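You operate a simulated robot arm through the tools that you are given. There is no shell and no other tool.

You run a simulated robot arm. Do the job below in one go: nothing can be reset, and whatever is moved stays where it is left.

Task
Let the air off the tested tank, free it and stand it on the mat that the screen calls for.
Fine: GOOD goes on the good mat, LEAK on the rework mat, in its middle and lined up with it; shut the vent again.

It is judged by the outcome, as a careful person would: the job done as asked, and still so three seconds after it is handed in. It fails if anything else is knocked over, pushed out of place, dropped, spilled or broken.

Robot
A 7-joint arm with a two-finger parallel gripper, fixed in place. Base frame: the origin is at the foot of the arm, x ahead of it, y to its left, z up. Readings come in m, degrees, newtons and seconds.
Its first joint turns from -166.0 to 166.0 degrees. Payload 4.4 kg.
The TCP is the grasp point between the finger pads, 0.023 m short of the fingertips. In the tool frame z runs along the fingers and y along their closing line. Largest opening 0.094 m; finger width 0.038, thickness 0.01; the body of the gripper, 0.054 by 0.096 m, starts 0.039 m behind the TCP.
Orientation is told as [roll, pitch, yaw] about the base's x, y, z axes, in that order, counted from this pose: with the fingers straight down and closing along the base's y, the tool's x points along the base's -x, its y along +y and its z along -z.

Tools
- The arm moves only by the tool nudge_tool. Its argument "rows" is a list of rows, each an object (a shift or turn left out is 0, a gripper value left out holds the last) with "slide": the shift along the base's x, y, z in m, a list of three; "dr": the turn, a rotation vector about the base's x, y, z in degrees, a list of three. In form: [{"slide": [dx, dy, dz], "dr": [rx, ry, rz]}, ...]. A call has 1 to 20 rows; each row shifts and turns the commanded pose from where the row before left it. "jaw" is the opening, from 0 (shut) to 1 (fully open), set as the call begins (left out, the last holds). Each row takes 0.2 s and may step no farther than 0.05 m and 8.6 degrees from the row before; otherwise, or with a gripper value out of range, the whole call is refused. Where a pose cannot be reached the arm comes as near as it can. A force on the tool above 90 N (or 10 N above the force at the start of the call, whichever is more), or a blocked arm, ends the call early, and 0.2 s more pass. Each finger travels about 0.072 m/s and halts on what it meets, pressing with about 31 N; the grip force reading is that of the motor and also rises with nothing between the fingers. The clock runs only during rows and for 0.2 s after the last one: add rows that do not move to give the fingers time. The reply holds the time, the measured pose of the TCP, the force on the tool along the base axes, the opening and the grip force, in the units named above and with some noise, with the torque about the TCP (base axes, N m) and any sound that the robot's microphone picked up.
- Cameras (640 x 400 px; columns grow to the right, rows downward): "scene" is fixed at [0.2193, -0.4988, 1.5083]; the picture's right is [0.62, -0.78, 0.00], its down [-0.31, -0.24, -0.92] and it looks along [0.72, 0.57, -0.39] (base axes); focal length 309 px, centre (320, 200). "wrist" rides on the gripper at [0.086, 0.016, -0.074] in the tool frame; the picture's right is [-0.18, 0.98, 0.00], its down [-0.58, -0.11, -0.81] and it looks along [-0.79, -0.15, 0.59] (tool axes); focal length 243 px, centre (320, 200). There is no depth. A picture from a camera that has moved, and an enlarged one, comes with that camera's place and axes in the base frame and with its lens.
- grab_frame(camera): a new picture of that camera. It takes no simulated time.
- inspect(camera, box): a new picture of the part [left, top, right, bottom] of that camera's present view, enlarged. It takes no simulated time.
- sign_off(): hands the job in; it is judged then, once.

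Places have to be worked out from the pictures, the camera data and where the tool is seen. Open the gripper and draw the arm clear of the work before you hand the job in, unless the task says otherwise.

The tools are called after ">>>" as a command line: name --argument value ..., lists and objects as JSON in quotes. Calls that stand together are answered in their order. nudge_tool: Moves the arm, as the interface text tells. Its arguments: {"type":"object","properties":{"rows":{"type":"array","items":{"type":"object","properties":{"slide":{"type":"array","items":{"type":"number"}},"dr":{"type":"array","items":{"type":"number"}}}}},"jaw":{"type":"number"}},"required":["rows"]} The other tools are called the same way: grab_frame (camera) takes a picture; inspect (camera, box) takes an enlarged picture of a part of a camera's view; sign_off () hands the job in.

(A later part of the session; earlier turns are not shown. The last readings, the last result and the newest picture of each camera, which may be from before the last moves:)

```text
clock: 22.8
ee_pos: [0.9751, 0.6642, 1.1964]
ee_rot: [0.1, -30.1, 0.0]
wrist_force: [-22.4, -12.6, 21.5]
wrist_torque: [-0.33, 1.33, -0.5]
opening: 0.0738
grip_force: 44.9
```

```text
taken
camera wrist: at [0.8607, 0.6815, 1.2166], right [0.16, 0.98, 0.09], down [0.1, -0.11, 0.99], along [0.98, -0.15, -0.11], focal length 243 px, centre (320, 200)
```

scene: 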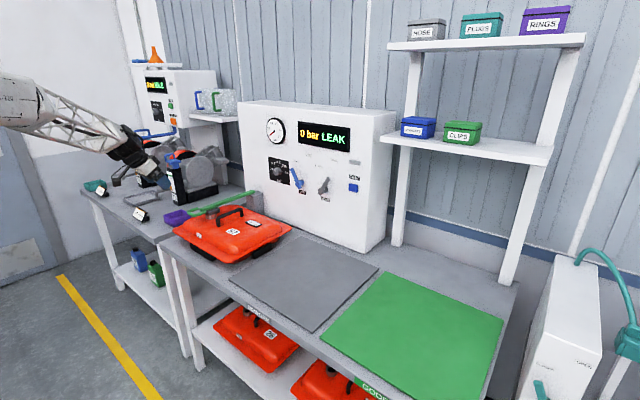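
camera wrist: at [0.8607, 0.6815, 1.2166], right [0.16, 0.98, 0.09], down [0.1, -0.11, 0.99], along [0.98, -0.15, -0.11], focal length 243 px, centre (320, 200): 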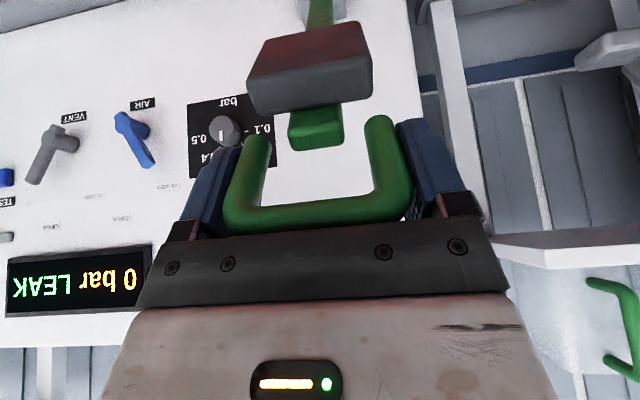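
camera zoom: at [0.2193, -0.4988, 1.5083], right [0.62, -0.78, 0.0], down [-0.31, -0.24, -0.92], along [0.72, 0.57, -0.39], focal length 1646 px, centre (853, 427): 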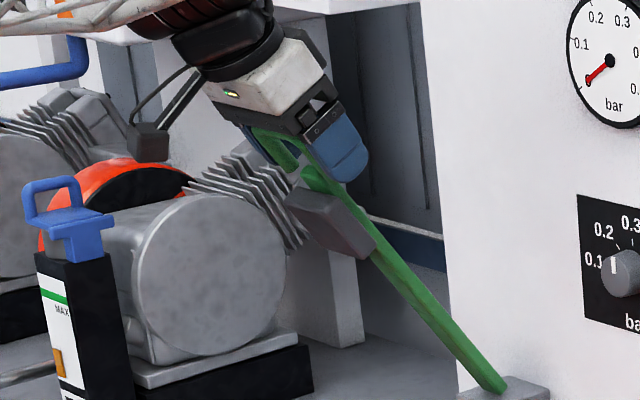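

Around 62° open with reach holding fine. The force is slightly radial, so I'll ease outward by about 1 mm and continue toward 74°.

>>> nudge_tool --rows '[{"slide": [0.012, 0, 0.0082]}, {"slide": [0.0133, 0, 0.0061]}, {"slide": [0.0138, 0, 0.0054]}, {"slide": [0.0141, 0, 0.0046]}]'

>>> inspect --camera "scene" --box '[180, 110, 300, 210]'

>>> grab_frame --camera "wrist"

```text
clock: 23.8
ee_pos: [1.0279, 0.6645, 1.2234]
ee_rot: [0.1, -30.2, -0.1]
wrist_force: [-19.4, -28.5, 30.0]
wrist_torque: [-0.67, 1.89, -0.23]
opening: 0.0738
grip_force: 44.9
```

```text
4.00 times, centred on (240, 160) of scene
camera zoom: at [0.2193, -0.4988, 1.5083], right [0.62, -0.78, 0.0], down [-0.31, -0.24, -0.92], along [0.72, 0.57, -0.39], focal length 1234 px, centre (640, 360)
```

zoom: 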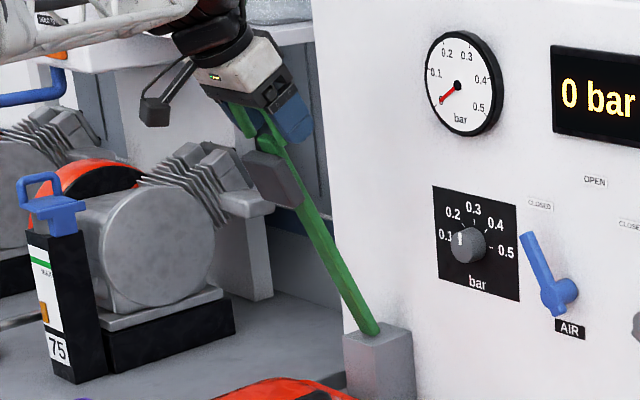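

```text
taken
camera wrist: at [0.9139, 0.6816, 1.2427], right [0.16, 0.98, 0.09], down [0.1, -0.11, 0.99], along [0.98, -0.15, -0.11], focal length 243 px, centre (320, 200)
```

wrist: 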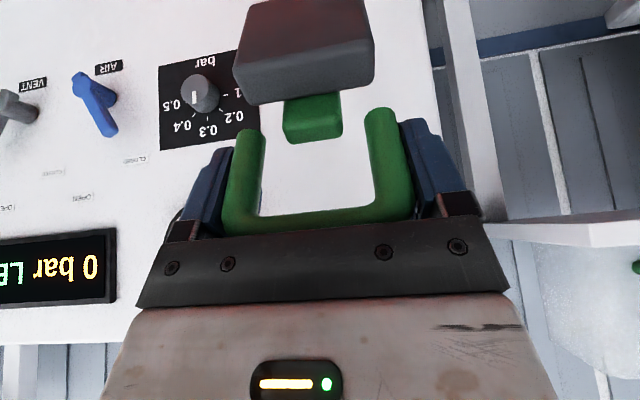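

About 71–74° open. The steady outward radial load suggests the true pivot is slightly farther out, near x≈1.125. I'll follow that wider arc toward 80°.

>>> nudge_tool --rows '[{"slide": [0.01, 0, 0.0055]}, {"slide": [0.01, 0, 0.0052]}, {"slide": [0.0125, 0, 0.0035]}, {"slide": [0.0129, 0, 0.003]}]'

>>> inspect --camera "scene" --box '[180, 110, 300, 210]'

>>> grab_frame --camera "wrist"

```text
clock: 24.8
ee_pos: [1.073, 0.6645, 1.2384]
ee_rot: [0.0, -30.1, 0.1]
wrist_force: [-13.7, -28.7, 30.9]
wrist_torque: [-0.5, 1.71, -0.03]
opening: 0.0739
grip_force: 44.4
```

```text
4.00 times, centred on (240, 160) of scene
camera zoom: at [0.2193, -0.4988, 1.5083], right [0.62, -0.78, 0.0], down [-0.31, -0.24, -0.92], along [0.72, 0.57, -0.39], focal length 1234 px, centre (640, 360)
```

zoom: 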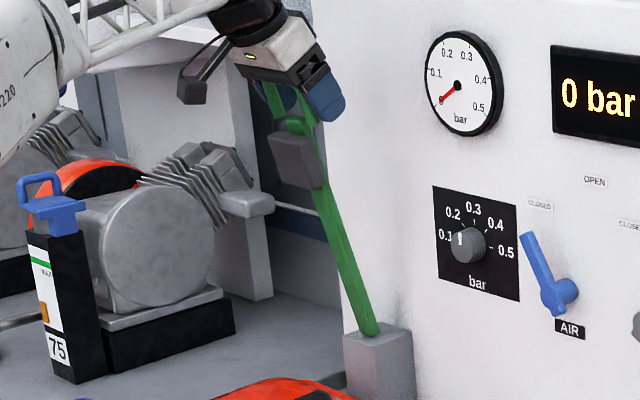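

```text
taken
camera wrist: at [0.9596, 0.6815, 1.2585], right [0.16, 0.98, 0.09], down [0.1, -0.11, 0.99], along [0.98, -0.15, -0.11], focal length 243 px, centre (320, 200)
```

wrist: 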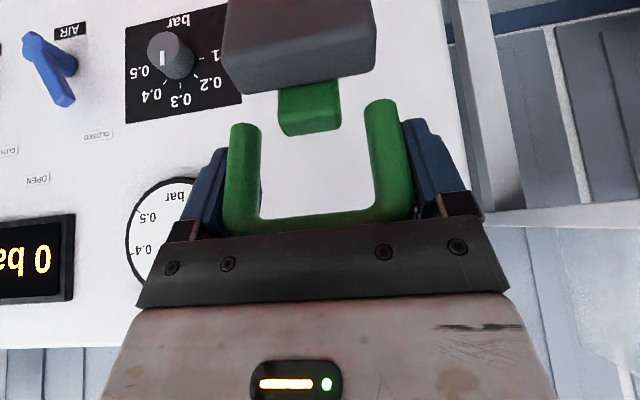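

About 80° now. I'll continue just past vertical while watching the force and panel clearance.

>>> nudge_tool --rows '[{"slide": [0.0157, 0, 0.0026]}, {"slide": [0.0155, 0, 0.0017]}, {"slide": [0.0156, 0, 0.001]}]'

>>> inspect --camera "scene" --box '[180, 110, 300, 210]'

>>> grab_frame --camera "wrist"

```text
clock: 25.6
ee_pos: [1.12, 0.6652, 1.2474]
ee_rot: [0.2, -30.3, -0.2]
wrist_force: [-8.9, -27.6, 49.7]
wrist_torque: [-0.85, 1.52, 0.3]
opening: 0.0737
grip_force: 45.7
```

```text
4.00 times, centred on (240, 160) of scene
camera zoom: at [0.2193, -0.4988, 1.5083], right [0.62, -0.78, 0.0], down [-0.31, -0.24, -0.92], along [0.72, 0.57, -0.39], focal length 1234 px, centre (640, 360)
```

zoom: 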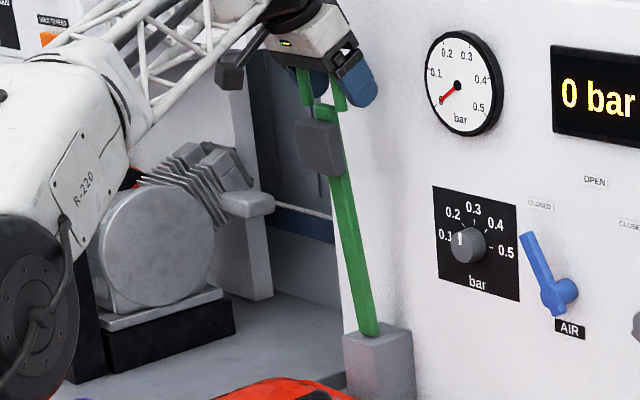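

```text
taken
camera wrist: at [1.0064, 0.6815, 1.2667], right [0.16, 0.98, 0.1], down [0.1, -0.11, 0.99], along [0.98, -0.15, -0.11], focal length 243 px, centre (320, 200)
```

wrist: 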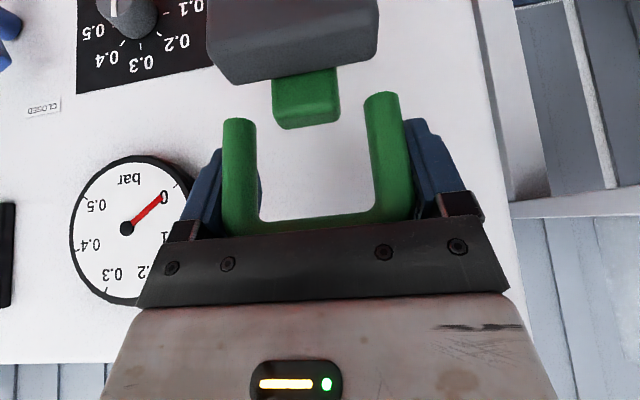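

Nearly vertical now. The tool is pressing down along the bar (Fz≈50 N), so I'll ease up 4 mm and continue past vertical, keeping the tips off the panel.

>>> nudge_tool --rows '[{"slide": [0, 0, 0.003]}, {"slide": [0.008, 0, 0.001]}, {"slide": [0.008, 0, 0]}, {"slide": [0.005, 0, 0]}]'

>>> inspect --camera "scene" --box '[180, 100, 300, 200]'

>>> grab_frame --camera "wrist"

>>> grab_frame --camera "scene"

```text
clock: 26.8
ee_pos: [1.1269, 0.6645, 1.2475]
ee_rot: [0.2, -30.4, 0.2]
wrist_force: [1.2, 11.5, 6.5]
wrist_torque: [-1.75, -0.34, -0.68]
opening: 0.074
grip_force: 44.9
out of reach, approached as far as the arm can: row 2, 3
stopped in row 4: the force on the tool passed its limit at 93 N (the readings are from after the stop); the commanded pose is now the measured one
```

```text
4.00 times, centred on (240, 150) of scene
camera zoom: at [0.2193, -0.4988, 1.5083], right [0.62, -0.78, 0.0], down [-0.31, -0.24, -0.92], along [0.72, 0.57, -0.39], focal length 1234 px, centre (640, 400)
```

zoom: 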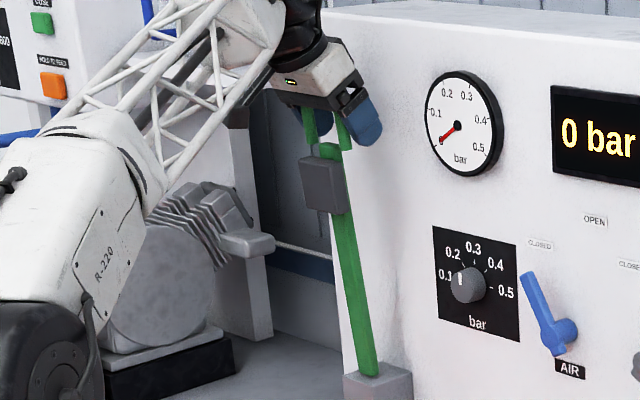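

```text
taken
camera wrist: at [1.0133, 0.6808, 1.2672], right [0.15, 0.98, 0.1], down [0.09, -0.11, 0.99], along [0.98, -0.14, -0.11], focal length 243 px, centre (320, 200)
```

wrist: 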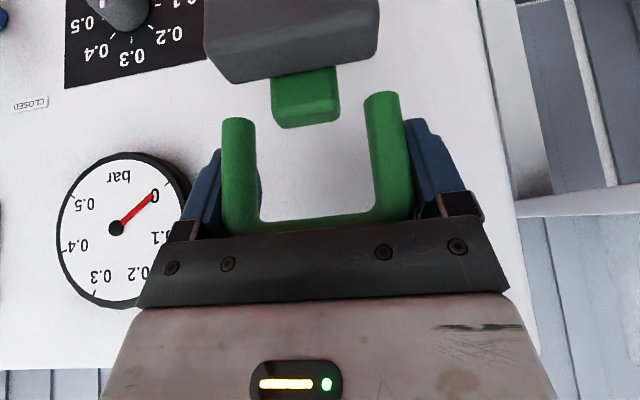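

```text
taken
```

scene: 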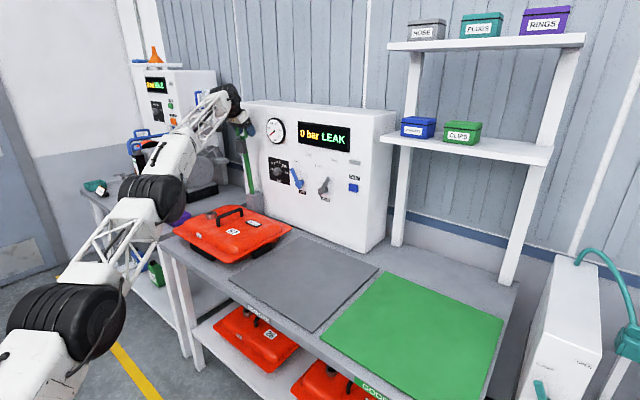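

The arm is at full stretch here, with the clamp close to vertical and forces now low. I'll zoom in to judge the bar's true angle before letting go.

>>> inspect --camera "scene" --box '[225, 120, 275, 205]'

>>> inspect --camera "scene" --box '[215, 80, 295, 130]'

```text
4.71 times, centred on (250, 162) of scene
camera zoom: at [0.2193, -0.4988, 1.5083], right [0.62, -0.78, 0.0], down [-0.31, -0.24, -0.92], along [0.72, 0.57, -0.39], focal length 1452 px, centre (649, 376)
```

zoom: 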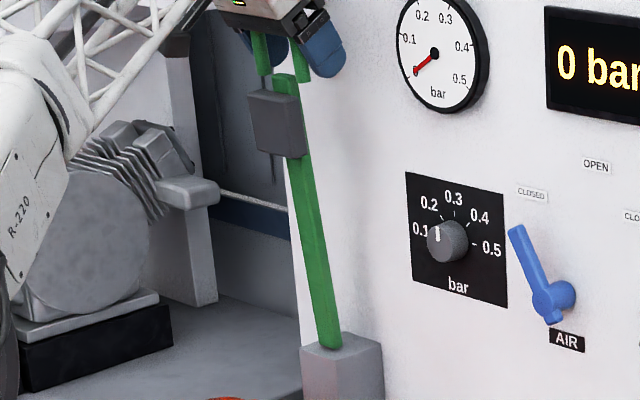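

```text
8.00 times, centred on (255, 105) of scene
camera zoom: at [0.2193, -0.4988, 1.5083], right [0.62, -0.78, 0.0], down [-0.31, -0.24, -0.92], along [0.72, 0.57, -0.39], focal length 2468 px, centre (840, 960)
```

zoom: 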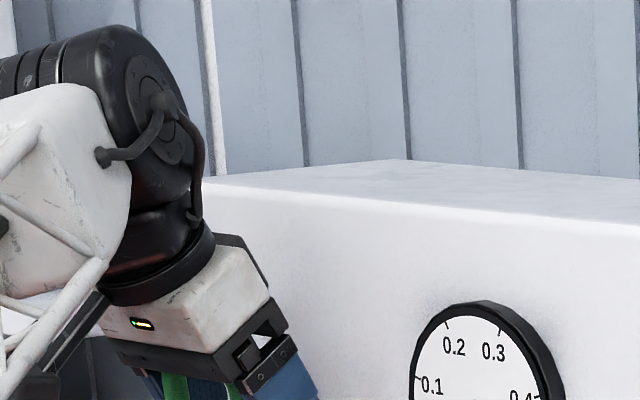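

The bar looks 3–5° short of vertical and the arm is fully stretched at this tilt. I'll open the fingers slightly while the palm still backs the U, to see whether the hinge holds by itself.

>>> nudge_tool --rows '[{}, {}, {}]' --jaw 0.86

>>> grab_frame --camera "wrist"

>>> inspect --camera "scene" --box '[225, 120, 275, 205]'

```text
clock: 27.6
ee_pos: [1.127, 0.6627, 1.2474]
ee_rot: [0.3, -30.4, 0.2]
wrist_force: [-1.1, -3.7, 8.8]
wrist_torque: [-0.16, 0.18, 0.07]
opening: 0.0807
grip_force: 0.0
```

```text
taken
camera wrist: at [1.0139, 0.6796, 1.2672], right [0.15, 0.98, 0.1], down [0.1, -0.11, 0.99], along [0.98, -0.14, -0.11], focal length 243 px, centre (320, 200)
```

wrist: 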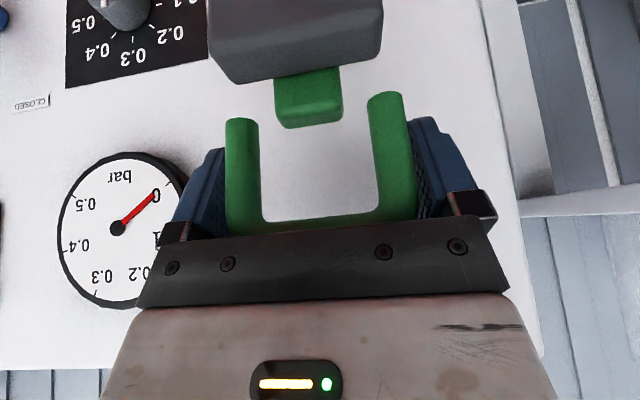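

```text
4.71 times, centred on (250, 162) of scene
camera zoom: at [0.2193, -0.4988, 1.5083], right [0.62, -0.78, 0.0], down [-0.31, -0.24, -0.92], along [0.72, 0.57, -0.39], focal length 1452 px, centre (649, 376)
```

zoom: 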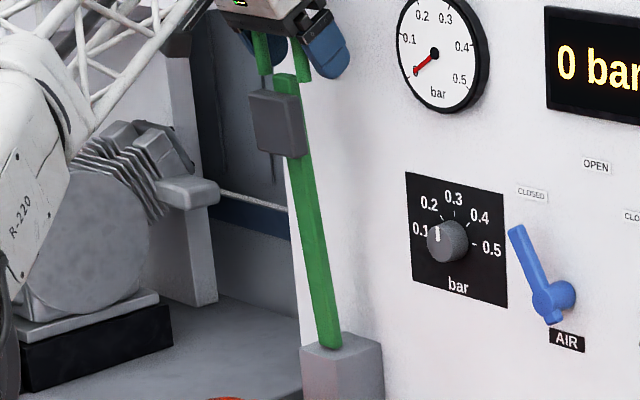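

The bar hasn't moved. I'll lift the hand just 6 mm so nothing touches the crossbar, then check whether the bar stays put.

>>> nudge_tool --rows '[{"slide": [-0.002, 0.002, 0.003]}, {"slide": [-0.002, 0, 0.003]}, {}, {}]'

>>> grab_frame --camera "wrist"

>>> inspect --camera "scene" --box '[225, 120, 275, 205]'

```text
clock: 28.6
ee_pos: [1.1241, 0.6665, 1.2524]
ee_rot: [0.3, -30.2, 0.1]
wrist_force: [-0.3, 0.4, -0.2]
wrist_torque: [-0.01, 0.0, 0.0]
opening: 0.0809
grip_force: 0.0
```

```text
taken
camera wrist: at [1.0102, 0.6821, 1.2717], right [0.15, 0.98, 0.1], down [0.1, -0.11, 0.99], along [0.98, -0.14, -0.11], focal length 243 px, centre (320, 200)
```

wrist: 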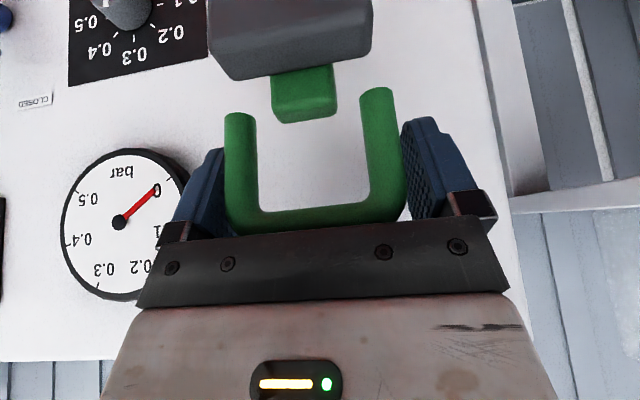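

```text
4.71 times, centred on (250, 162) of scene
camera zoom: at [0.2193, -0.4988, 1.5083], right [0.62, -0.78, 0.0], down [-0.31, -0.24, -0.92], along [0.72, 0.57, -0.39], focal length 1452 px, centre (649, 376)
```

zoom: 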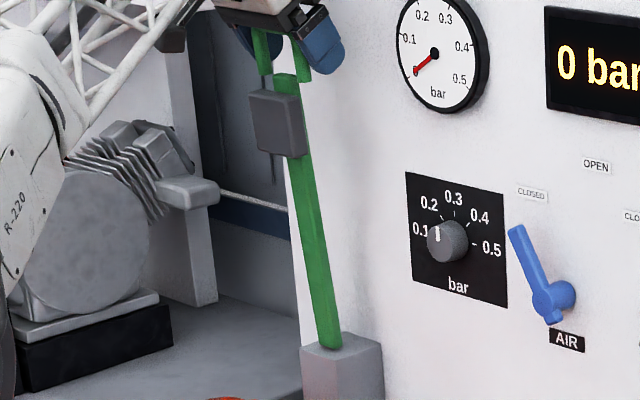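

No contact force and the bar stands on its own. I'll withdraw further along the finger direction and wait a second to make sure it isn't creeping.

>>> nudge_tool --rows '[{"slide": [-0.008, 0, 0.012]}, {}, {}, {}, {}, {}]' --jaw 1.0

>>> grab_frame --camera "wrist"

>>> inspect --camera "scene" --box '[225, 120, 275, 205]'

```text
clock: 30.0
ee_pos: [1.1154, 0.6662, 1.2657]
ee_rot: [0.3, -30.3, 0.0]
wrist_force: [0.6, -0.2, 1.1]
wrist_torque: [0.01, 0.01, -0.01]
opening: 0.0942
grip_force: 0.0
```

```text
taken
camera wrist: at [1.0021, 0.6817, 1.2847], right [0.15, 0.98, 0.1], down [0.1, -0.11, 0.99], along [0.98, -0.14, -0.11], focal length 243 px, centre (320, 200)
```

wrist: 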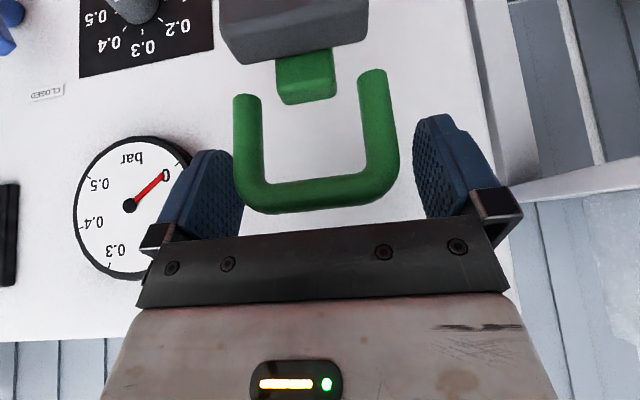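

```text
4.71 times, centred on (250, 162) of scene
camera zoom: at [0.2193, -0.4988, 1.5083], right [0.62, -0.78, 0.0], down [-0.31, -0.24, -0.92], along [0.72, 0.57, -0.39], focal length 1452 px, centre (649, 376)
```

zoom: 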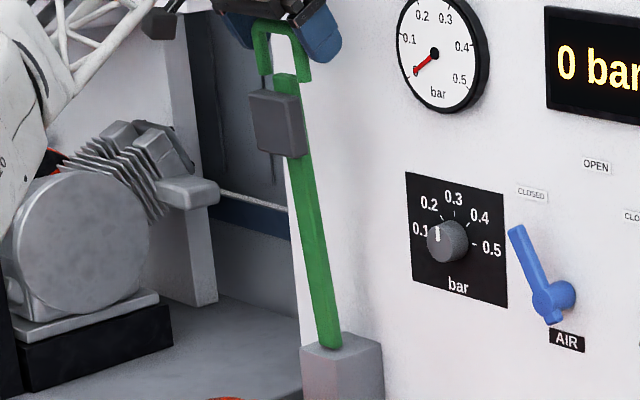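

The clamp stays up on its own, so the tank is free. I'll draw the hand up and back clear of the U, then go to a viewpoint over the tank to measure the tank and mat.

>>> nudge_tool --rows '[{"slide": [-0.02, 0, 0.035]}, {"slide": [-0.02, 0, 0.035]}, {"slide": [-0.045, 0, 0.015]}, {"slide": [-0.048, -0.01, 0]}, {"slide": [-0.048, -0.01, 0]}, {"slide": [-0.045, -0.02, 0], "dr": [0, 6, 0]}, {"slide": [-0.045, -0.02, 0], "dr": [0, 6, 0]}, {"slide": [-0.045, -0.02, 0], "dr": [0, 6, 0]}, {"slide": [-0.045, -0.02, 0], "dr": [0, 6, 0]}, {"slide": [-0.045, -0.02, 0], "dr": [0, 6, 0]}, {"slide": [-0.045, -0.02, 0]}]'

>>> grab_frame --camera "wrist"

>>> grab_frame --camera "scene"

```text
clock: 32.4
ee_pos: [0.6651, 0.5282, 1.3491]
ee_rot: [0.2, -0.2, 0.1]
wrist_force: [0.4, 0.8, -0.8]
wrist_torque: [0.01, 0.01, 0.02]
opening: 0.0939
grip_force: 0.1
```

```text
taken
camera wrist: at [0.5766, 0.5442, 1.422], right [0.18, 0.98, 0.01], down [0.58, -0.11, 0.81], along [0.79, -0.14, -0.59], focal length 243 px, centre (320, 200)
```

wrist: 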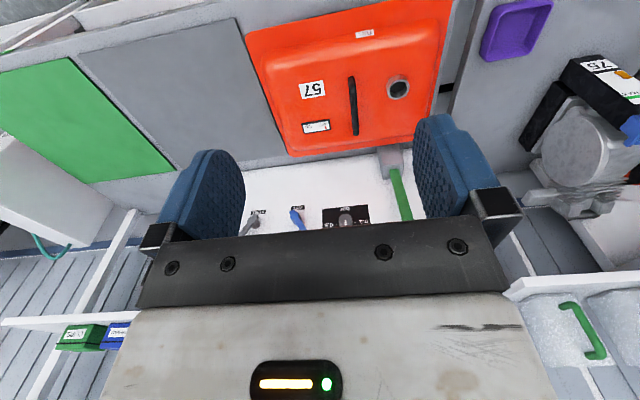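

```text
taken
```

scene: 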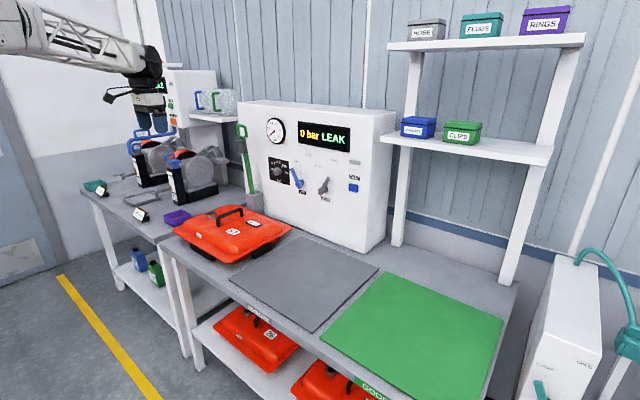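

Clamp is upright and clear of the tank. I'll zoom in on the tank and mat from both cameras to measure their edges.

>>> inspect --camera "wrist" --box '[230, 0, 460, 165]'

>>> inspect --camera "wrist" --box '[60, 0, 300, 180]'

>>> inspect --camera "scene" --box '[165, 195, 305, 275]'

>>> inspect --camera "scene" --box '[220, 225, 390, 340]'

```text
2.42 times, centred on (345, 82) of wrist
camera zoom: at [0.5766, 0.5442, 1.422], right [0.18, 0.98, 0.01], down [0.58, -0.11, 0.81], along [0.79, -0.14, -0.59], focal length 588 px, centre (259, 485)
```

zoom: 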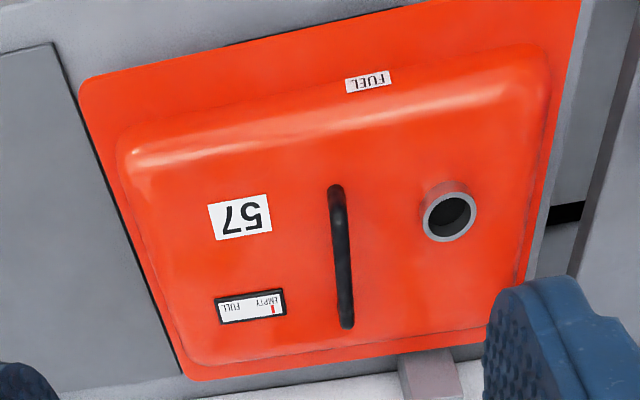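

```text
2.22 times, centred on (180, 90) of wrist
camera zoom: at [0.5766, 0.5442, 1.422], right [0.18, 0.98, 0.01], down [0.58, -0.11, 0.81], along [0.79, -0.14, -0.59], focal length 539 px, centre (631, 444)
```

zoom: 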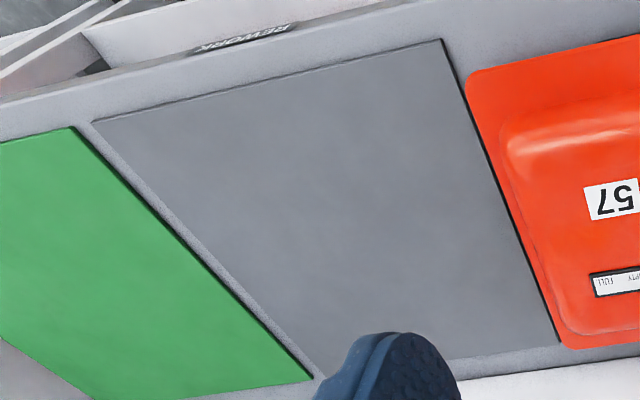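

```text
4.57 times, centred on (235, 235) of scene
camera zoom: at [0.2193, -0.4988, 1.5083], right [0.62, -0.78, 0.0], down [-0.31, -0.24, -0.92], along [0.72, 0.57, -0.39], focal length 1411 px, centre (709, 40)
```

zoom: 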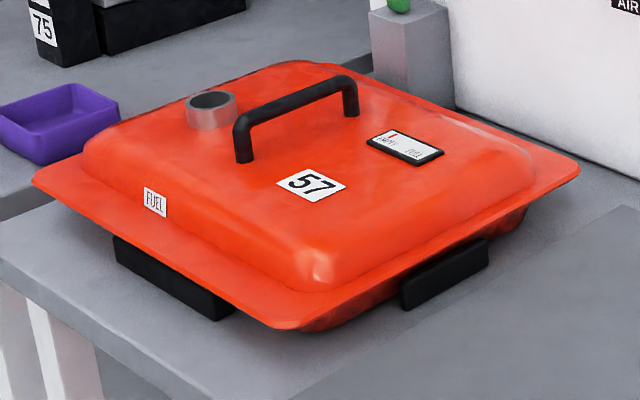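

```text
3.48 times, centred on (305, 282) of scene
camera zoom: at [0.2193, -0.4988, 1.5083], right [0.62, -0.78, 0.0], down [-0.31, -0.24, -0.92], along [0.72, 0.57, -0.39], focal length 1073 px, centre (372, -87)
```

zoom: 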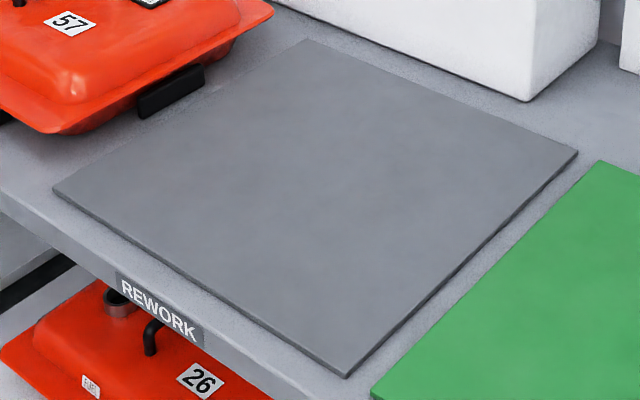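

Triangulation gives the handle along x from 0.864 to 0.990 at y≈0.566, z≈0.925, about at the tank's centre (flange x 0.75–1.09, y 0.356–0.754). The mat is x 0.732–1.127, y −0.064–0.333, z≈0.804. I'll move above the handle with a −20° tilt for reach.

>>> nudge_tool --rows '[{"slide": [0.0278, 0.0042, -0.031], "dr": [0, -4, 0]}, {"slide": [0.0278, 0.0042, -0.031], "dr": [0, -4, 0]}, {"slide": [0.0278, 0.0042, -0.031], "dr": [0, -4, 0]}, {"slide": [0.0278, 0.0042, -0.031], "dr": [0, -4, 0]}, {"slide": [0.0278, 0.0042, -0.031], "dr": [0, -4, 0]}, {"slide": [0.0278, 0.0042, -0.031]}, {"slide": [0.0278, 0.0042, -0.031]}, {"slide": [0.0278, 0.0042, -0.031]}, {"slide": [0.0278, 0.0042, -0.031]}]'

>>> grab_frame --camera "wrist"

>>> inspect --camera "scene" --box '[165, 160, 305, 250]'

```text
clock: 34.4
ee_pos: [0.9155, 0.5645, 1.0723]
ee_rot: [0.3, -20.4, 0.2]
wrist_force: [-0.4, 0.4, 1.6]
wrist_torque: [0.03, 0.04, 0.0]
opening: 0.094
grip_force: 0.1
```

```text
taken
camera wrist: at [0.8072, 0.58, 1.1114], right [0.17, 0.98, 0.07], down [0.26, -0.11, 0.96], along [0.95, -0.14, -0.28], focal length 243 px, centre (320, 200)
```

wrist: 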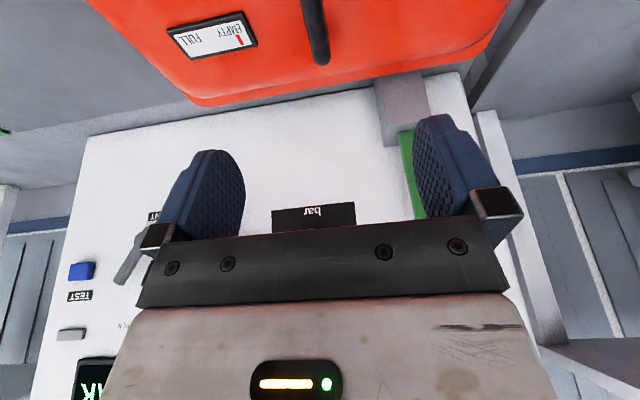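

```text
4.44 times, centred on (235, 205) of scene
camera zoom: at [0.2193, -0.4988, 1.5083], right [0.62, -0.78, 0.0], down [-0.31, -0.24, -0.92], along [0.72, 0.57, -0.39], focal length 1371 px, centre (698, 178)
```

zoom: 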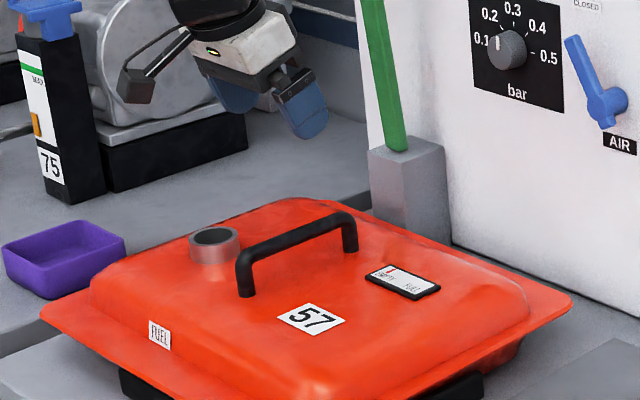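

The handle lies at y≈0.564–0.566, in line with the fingers. I'll descend to just above it, trimming out the small roll and yaw error.

>>> nudge_tool --rows '[{"slide": [0.004, 0.0005, -0.035], "dr": [-0.3, 0, -0.2]}, {"slide": [0.004, 0, -0.035]}, {"slide": [0.004, 0, -0.03]}]'

>>> grab_frame --camera "wrist"

>>> inspect --camera "scene" --box '[175, 170, 275, 240]'

```text
clock: 35.2
ee_pos: [0.9276, 0.5644, 0.973]
ee_rot: [0.1, -20.4, 0.0]
wrist_force: [0.8, 0.3, 0.2]
wrist_torque: [0.01, 0.03, 0.0]
opening: 0.0941
grip_force: 0.1
```

```text
taken
camera wrist: at [0.819, 0.5812, 1.0117], right [0.17, 0.98, 0.07], down [0.26, -0.11, 0.96], along [0.95, -0.15, -0.28], focal length 243 px, centre (320, 200)
```

wrist: 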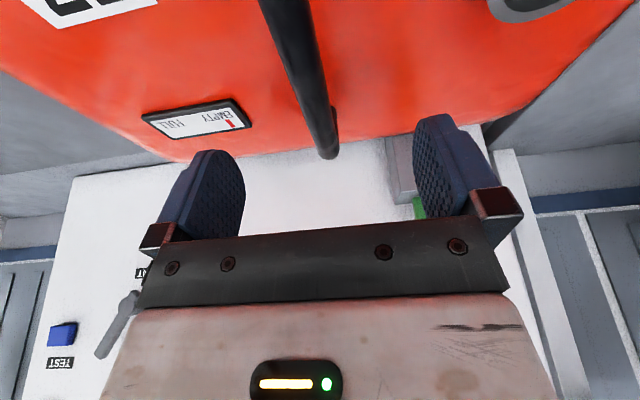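

```text
5.71 times, centred on (225, 205) of scene
camera zoom: at [0.2193, -0.4988, 1.5083], right [0.62, -0.78, 0.0], down [-0.31, -0.24, -0.92], along [0.72, 0.57, -0.39], focal length 1763 px, centre (863, 171)
```

zoom: 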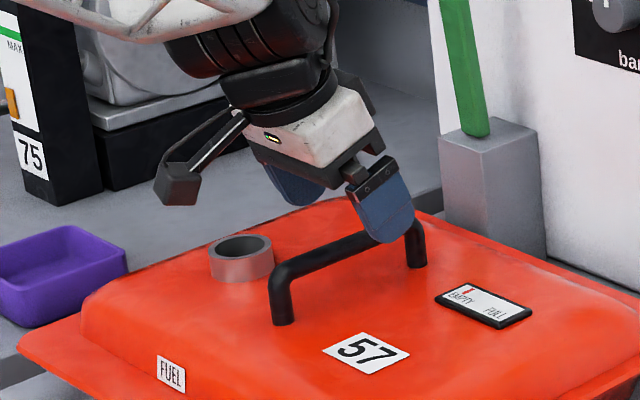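

Alignment checks out within a couple of millimetres. I'll descend the last 42 mm around the handle.

>>> nudge_tool --rows '[{"slide": [0, 0.0003, -0.015]}, {"slide": [0, 0, -0.015]}, {"slide": [0, 0, -0.012]}]'

>>> grab_frame --camera "wrist"

>>> inspect --camera "scene" --box '[185, 180, 265, 236]'

```text
clock: 36.0
ee_pos: [0.9265, 0.5652, 0.9301]
ee_rot: [0.1, -20.2, 0.1]
wrist_force: [0.2, 0.2, 0.2]
wrist_torque: [-0.01, -0.01, 0.02]
opening: 0.0939
grip_force: 0.0
```

```text
taken
camera wrist: at [0.8186, 0.5817, 0.9687], right [0.17, 0.98, 0.06], down [0.27, -0.11, 0.96], along [0.95, -0.15, -0.28], focal length 243 px, centre (320, 200)
```

wrist: 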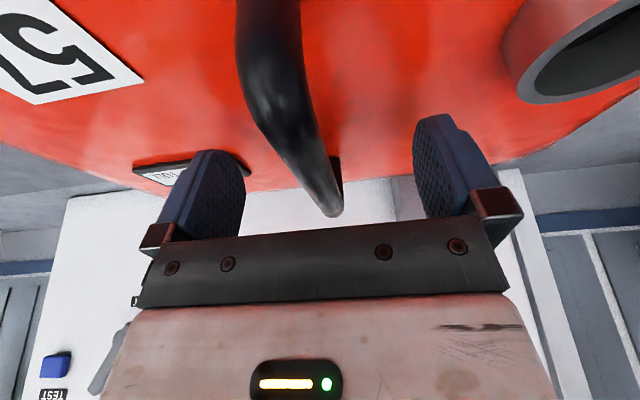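

```text
7.14 times, centred on (225, 208) of scene
camera zoom: at [0.2193, -0.4988, 1.5083], right [0.62, -0.78, 0.0], down [-0.31, -0.24, -0.92], along [0.72, 0.57, -0.39], focal length 2204 px, centre (999, 143)
```

zoom: 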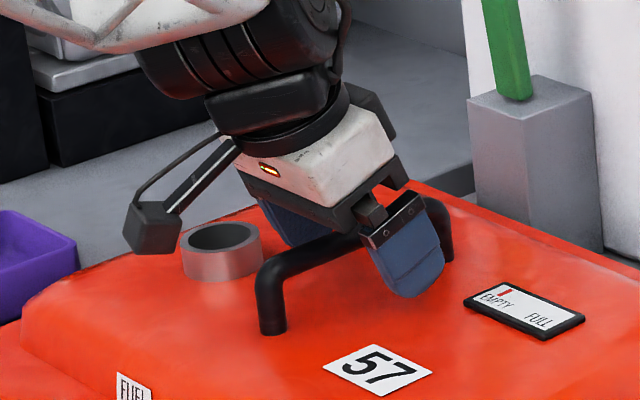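

No contact, with the handle centred between the fingers. Closing on it.

>>> nudge_tool --rows '[{}, {}, {}, {}, {}]' --jaw 0.0

>>> grab_frame --camera "wrist"

```text
clock: 37.2
ee_pos: [0.9266, 0.5645, 0.93]
ee_rot: [0.1, -20.4, 0.0]
wrist_force: [-2.5, -4.5, 0.9]
wrist_torque: [-0.02, 0.12, -0.14]
opening: 0.0158
grip_force: 30.6
```

```text
taken
camera wrist: at [0.8186, 0.5816, 0.9686], right [0.17, 0.98, 0.06], down [0.27, -0.11, 0.96], along [0.95, -0.15, -0.28], focal length 243 px, centre (320, 200)
```

wrist: 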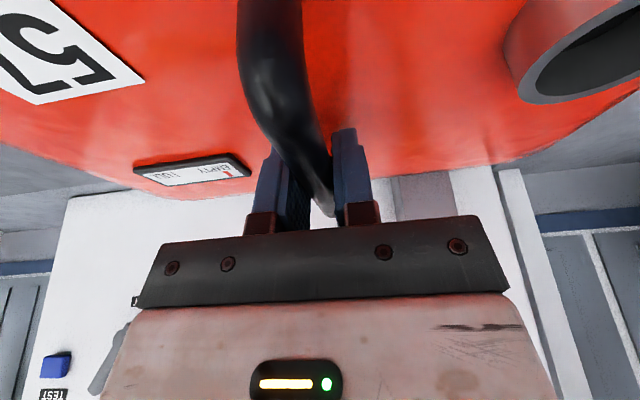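

Gripped with a 15.8 mm opening. I'll lift slowly, 10 mm first, to read the weight and balance.

>>> nudge_tool --rows '[{"slide": [0, 0, 0.003]}, {"slide": [0, 0, 0.003]}, {"slide": [0, 0, 0.004]}, {}]'

>>> inspect --camera "scene" --box '[165, 180, 305, 275]'

```text
clock: 38.2
ee_pos: [0.9265, 0.5639, 0.9393]
ee_rot: [0.1, -20.3, 0.0]
wrist_force: [0.5, 0.0, -14.8]
wrist_torque: [0.07, -0.05, 0.01]
opening: 0.0159
grip_force: 31.0
```

```text
4.21 times, centred on (235, 228) of scene
camera zoom: at [0.2193, -0.4988, 1.5083], right [0.62, -0.78, 0.0], down [-0.31, -0.24, -0.92], along [0.72, 0.57, -0.39], focal length 1299 px, centre (678, 84)
```

zoom: 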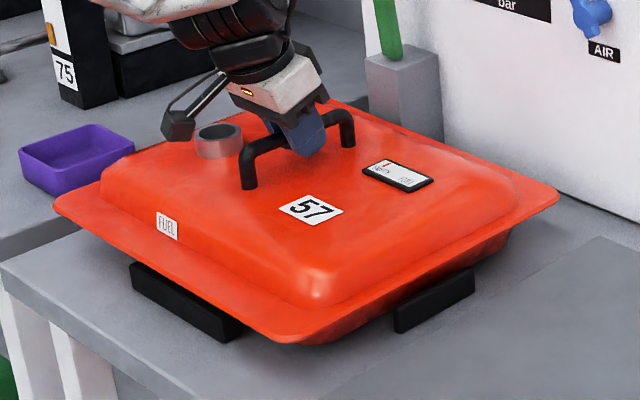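

Weight is about 15 N with nearly zero torque, so the handle is over the centre of mass. I'll lift on clear of the locating blocks.

>>> nudge_tool --rows '[{"slide": [0, 0, 0.01]}, {"slide": [0, 0, 0.012]}, {"slide": [0, 0, 0.015]}, {"slide": [0, 0, 0.015]}, {"slide": [0, 0, 0.015]}, {"slide": [0, 0, 0.015]}, {}]'

>>> inspect --camera "scene" --box '[165, 160, 325, 275]'

>>> grab_frame --camera "scene"

>>> grab_frame --camera "wrist"

```text
clock: 39.8
ee_pos: [0.9278, 0.5645, 1.0202]
ee_rot: [0.1, -20.3, 0.0]
wrist_force: [0.6, 0.5, -13.8]
wrist_torque: [0.07, -0.01, -0.01]
opening: 0.016
grip_force: 30.7
```

```text
3.48 times, centred on (245, 218) of scene
camera zoom: at [0.2193, -0.4988, 1.5083], right [0.62, -0.78, 0.0], down [-0.31, -0.24, -0.92], along [0.72, 0.57, -0.39], focal length 1073 px, centre (581, 139)
```

zoom: 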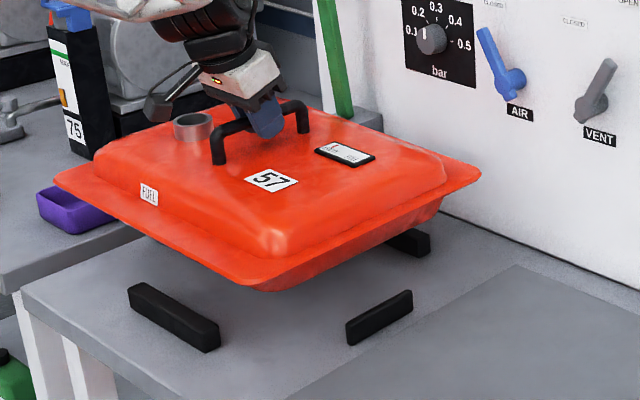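

```text
taken
```

scene: 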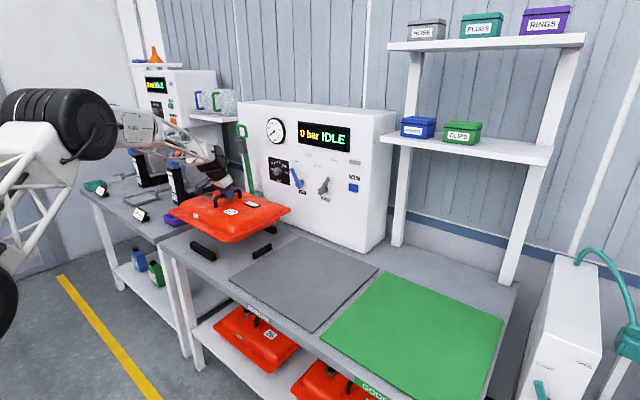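

```text
taken
camera wrist: at [0.8198, 0.5809, 1.059], right [0.17, 0.98, 0.06], down [0.27, -0.11, 0.96], along [0.95, -0.15, -0.28], focal length 243 px, centre (320, 200)
```

wrist: 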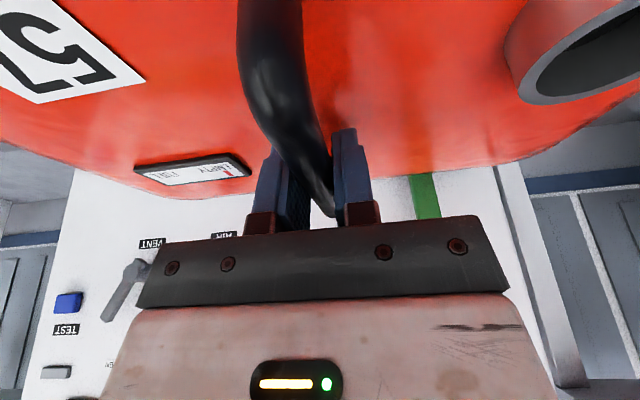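

The tank is up and level, with the locating blocks undisturbed. (The screen reset to IDLE on removal; it said LEAK for this tank, so REWORK mat.) I'll measure flange corners precisely to find the tank's centre relative to the grip.

>>> inspect --camera "scene" --box '[160, 195, 230, 239]'

>>> inspect --camera "scene" --box '[230, 200, 300, 244]'

>>> inspect --camera "scene" --box '[195, 180, 265, 224]'

```text
9.09 times, centred on (195, 217) of scene
camera zoom: at [0.2193, -0.4988, 1.5083], right [0.62, -0.78, 0.0], down [-0.31, -0.24, -0.92], along [0.72, 0.57, -0.39], focal length 2805 px, centre (1456, 46)
```

zoom: 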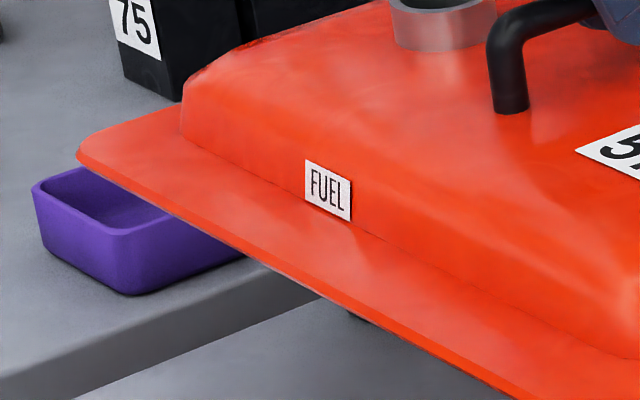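

```text
9.09 times, centred on (265, 222) of scene
camera zoom: at [0.2193, -0.4988, 1.5083], right [0.62, -0.78, 0.0], down [-0.31, -0.24, -0.92], along [0.72, 0.57, -0.39], focal length 2805 px, centre (820, 0)
```

zoom: 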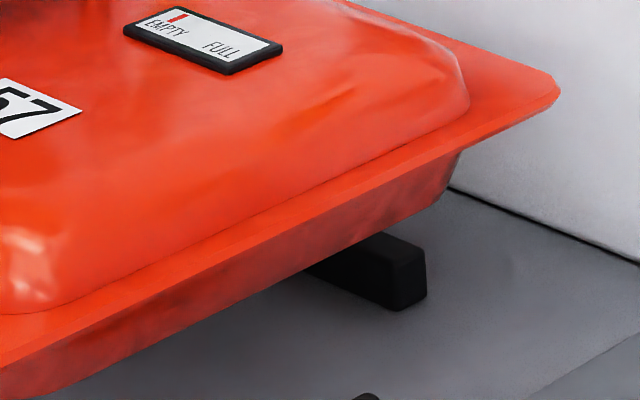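

```text
9.09 times, centred on (230, 202) of scene
camera zoom: at [0.2193, -0.4988, 1.5083], right [0.62, -0.78, 0.0], down [-0.31, -0.24, -0.92], along [0.72, 0.57, -0.39], focal length 2805 px, centre (1138, 182)
```

zoom: 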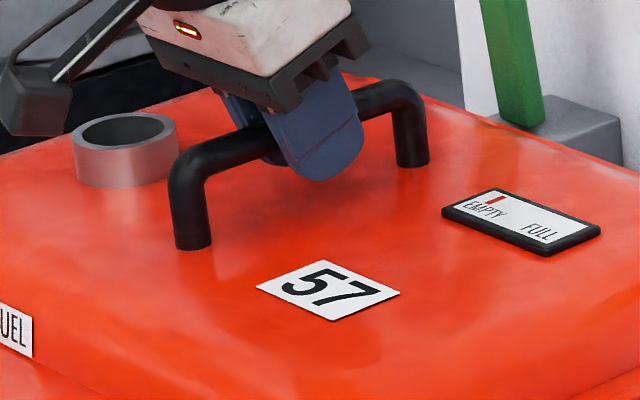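

The tank centre coincides with the grip point within a few mm, so the target TCP is about (0.930, 0.134). I'll raise it a bit more to clear the post, then carry it smoothly in −y over the REWORK mat.

>>> nudge_tool --rows '[{"slide": [0, 0, 0.01]}, {"slide": [-0.004, 0, 0.015]}, {"slide": [-0.004, 0, 0.01]}, {"slide": [0, -0.01, 0]}, {"slide": [0, -0.02, 0]}, {"slide": [0, -0.03, 0]}, {"slide": [0, -0.03, 0]}, {"slide": [0, -0.03, 0]}, {"slide": [0, -0.03, 0]}, {"slide": [0, -0.03, 0]}, {"slide": [0, -0.03, 0]}, {"slide": [0, -0.03, 0]}, {"slide": [0, -0.03, 0]}, {"slide": [0, -0.03, 0]}, {"slide": [0, -0.03, 0]}, {"slide": [0.003, -0.03, 0]}, {"slide": [0.003, -0.03, 0]}, {"slide": [0.003, -0.025, 0]}, {"slide": [0.001, -0.015, 0]}, {"slide": [0, 0, 0]}]'

>>> grab_frame --camera "scene"

>>> inspect --camera "scene" --box '[210, 190, 410, 340]'

>>> grab_frame --camera "wrist"

```text
clock: 44.0
ee_pos: [0.9291, 0.1356, 1.0549]
ee_rot: [0.0, -20.3, 0.1]
wrist_force: [-0.2, 0.1, -14.4]
wrist_torque: [0.02, -0.05, 0.01]
opening: 0.0158
grip_force: 31.5
```

```text
taken
```

scene: 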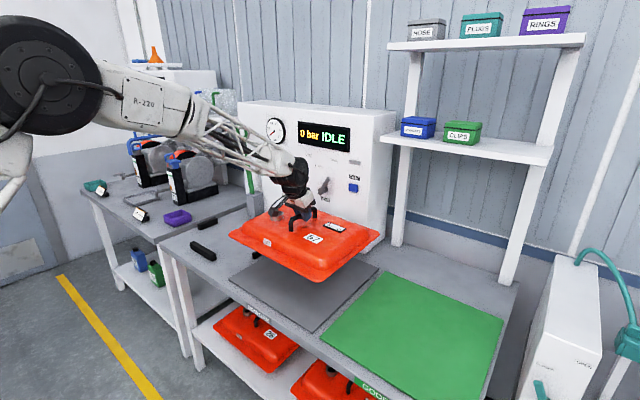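

```text
2.67 times, centred on (310, 265) of scene
camera zoom: at [0.2193, -0.4988, 1.5083], right [0.62, -0.78, 0.0], down [-0.31, -0.24, -0.92], along [0.72, 0.57, -0.39], focal length 823 px, centre (347, 27)
```

zoom: 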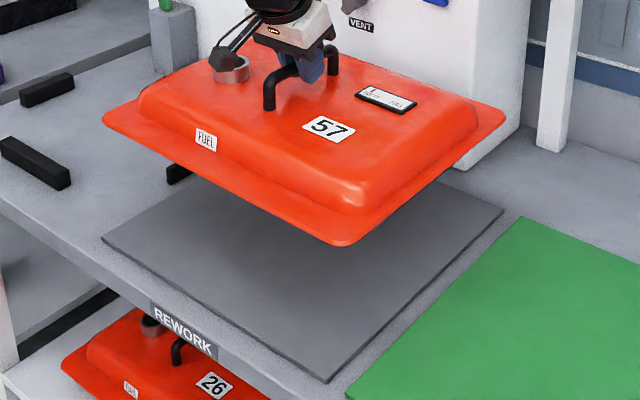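

```text
taken
camera wrist: at [0.8203, 0.1522, 1.0933], right [0.17, 0.98, 0.06], down [0.27, -0.11, 0.96], along [0.95, -0.15, -0.28], focal length 243 px, centre (320, 200)
```

wrist: 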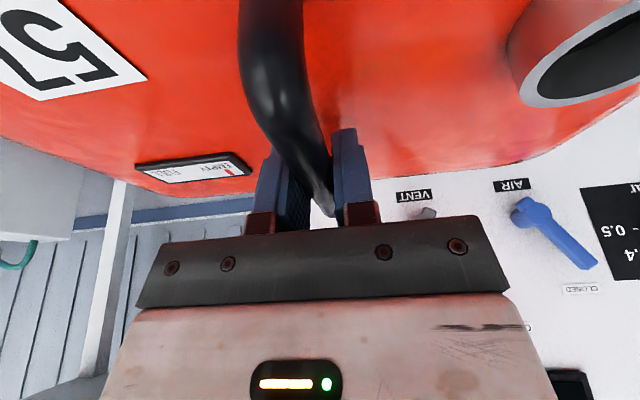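

The tank is over the grey mat. I'll lower it to about 2 cm above the mat and check alignment before setting it down.

>>> nudge_tool --rows '[{"slide": [0, 0, -0.01]}, {"slide": [0, 0, -0.018]}, {"slide": [0, 0, -0.018]}, {"slide": [0, 0, -0.018]}, {"slide": [0, 0, -0.018]}, {"slide": [0, 0, -0.015]}, {}]'

>>> inspect --camera "scene" --box '[220, 210, 390, 340]'

>>> inspect --camera "scene" --box '[220, 230, 300, 280]'

>>> inspect --camera "scene" --box '[310, 240, 390, 290]'

>>> inspect --camera "scene" --box '[270, 285, 350, 335]'

```text
clock: 45.6
ee_pos: [0.9285, 0.1353, 0.9578]
ee_rot: [-0.1, -20.2, -0.1]
wrist_force: [-0.3, 0.1, -15.4]
wrist_torque: [0.05, -0.01, -0.02]
opening: 0.0161
grip_force: 30.6
```

```text
3.08 times, centred on (305, 275) of scene
camera zoom: at [0.2193, -0.4988, 1.5083], right [0.62, -0.78, 0.0], down [-0.31, -0.24, -0.92], along [0.72, 0.57, -0.39], focal length 949 px, centre (366, -31)
```

zoom: 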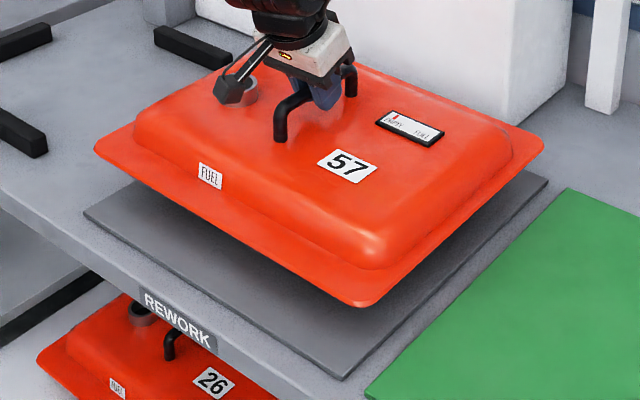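

```text
8.00 times, centred on (260, 255) of scene
camera zoom: at [0.2193, -0.4988, 1.5083], right [0.62, -0.78, 0.0], down [-0.31, -0.24, -0.92], along [0.72, 0.57, -0.39], focal length 2468 px, centre (800, -240)
```

zoom: 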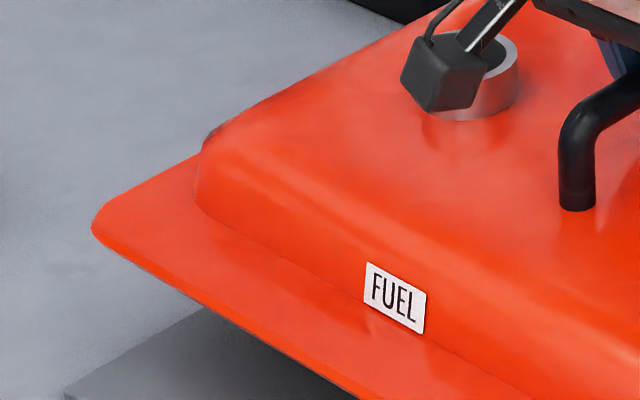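

```text
8.00 times, centred on (350, 265) of scene
camera zoom: at [0.2193, -0.4988, 1.5083], right [0.62, -0.78, 0.0], down [-0.31, -0.24, -0.92], along [0.72, 0.57, -0.39], focal length 2468 px, centre (80, -320)
```

zoom: 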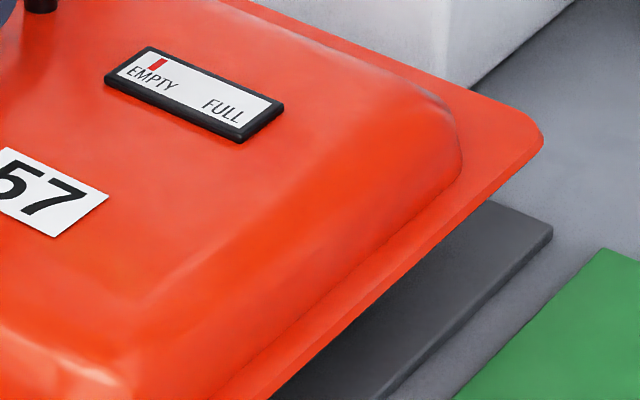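

```text
8.00 times, centred on (310, 310) of scene
camera zoom: at [0.2193, -0.4988, 1.5083], right [0.62, -0.78, 0.0], down [-0.31, -0.24, -0.92], along [0.72, 0.57, -0.39], focal length 2468 px, centre (400, -680)
```

zoom: 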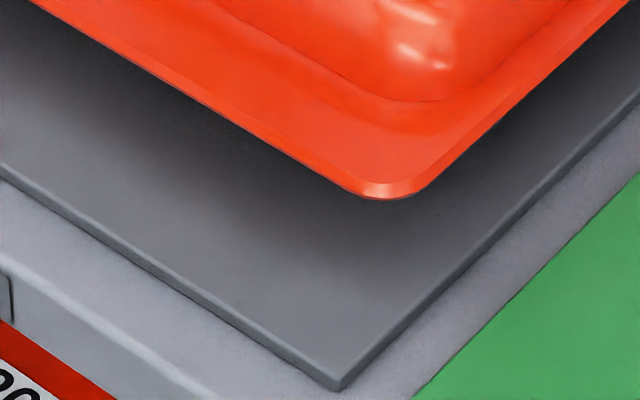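

Close. Both estimates put the tank centre within about 5 mm of the mat centre. I'll lower gently until the mat takes the weight.

>>> nudge_tool --rows '[{"slide": [0, 0, -0.006]}, {"slide": [0, 0, -0.006]}, {"slide": [0, 0, -0.003]}]'

>>> nudge_tool --rows '[{"slide": [0, 0, -0.002]}, {"slide": [0, 0, -0.002]}]'

```text
clock: 46.4
ee_pos: [0.9288, 0.1341, 0.9432]
ee_rot: [0.1, -20.2, 0.0]
wrist_force: [1.2, 0.3, -14.3]
wrist_torque: [0.03, -0.01, 0.0]
opening: 0.0161
grip_force: 30.8
```

```text
clock: 47.0
ee_pos: [0.9281, 0.1351, 0.9387]
ee_rot: [-0.1, -20.2, 0.0]
wrist_force: [0.0, 0.2, -14.2]
wrist_torque: [-0.04, 0.04, 0.0]
opening: 0.0158
grip_force: 31.2
```

Still carrying the full weight, so I'll continue down in 1.5 mm steps.

>>> nudge_tool --rows '[{"slide": [0, 0, -0.0015]}, {"slide": [0, 0, -0.0015]}]'

>>> nudge_tool --rows '[{"slide": [0, 0, -0.0015]}, {"slide": [0, 0, -0.001]}]'

```text
clock: 47.6
ee_pos: [0.9287, 0.1341, 0.938]
ee_rot: [0.0, -20.4, 0.0]
wrist_force: [-8.1, 1.7, 5.3]
wrist_torque: [0.0, 0.85, -0.09]
opening: 0.0159
grip_force: 31.1
```

```text
clock: 48.2
ee_pos: [0.9293, 0.1358, 0.9369]
ee_rot: [0.1, -20.6, -0.1]
wrist_force: [-6.7, 1.7, 27.6]
wrist_torque: [0.05, 0.03, -0.11]
opening: 0.0157
grip_force: 31.1
```

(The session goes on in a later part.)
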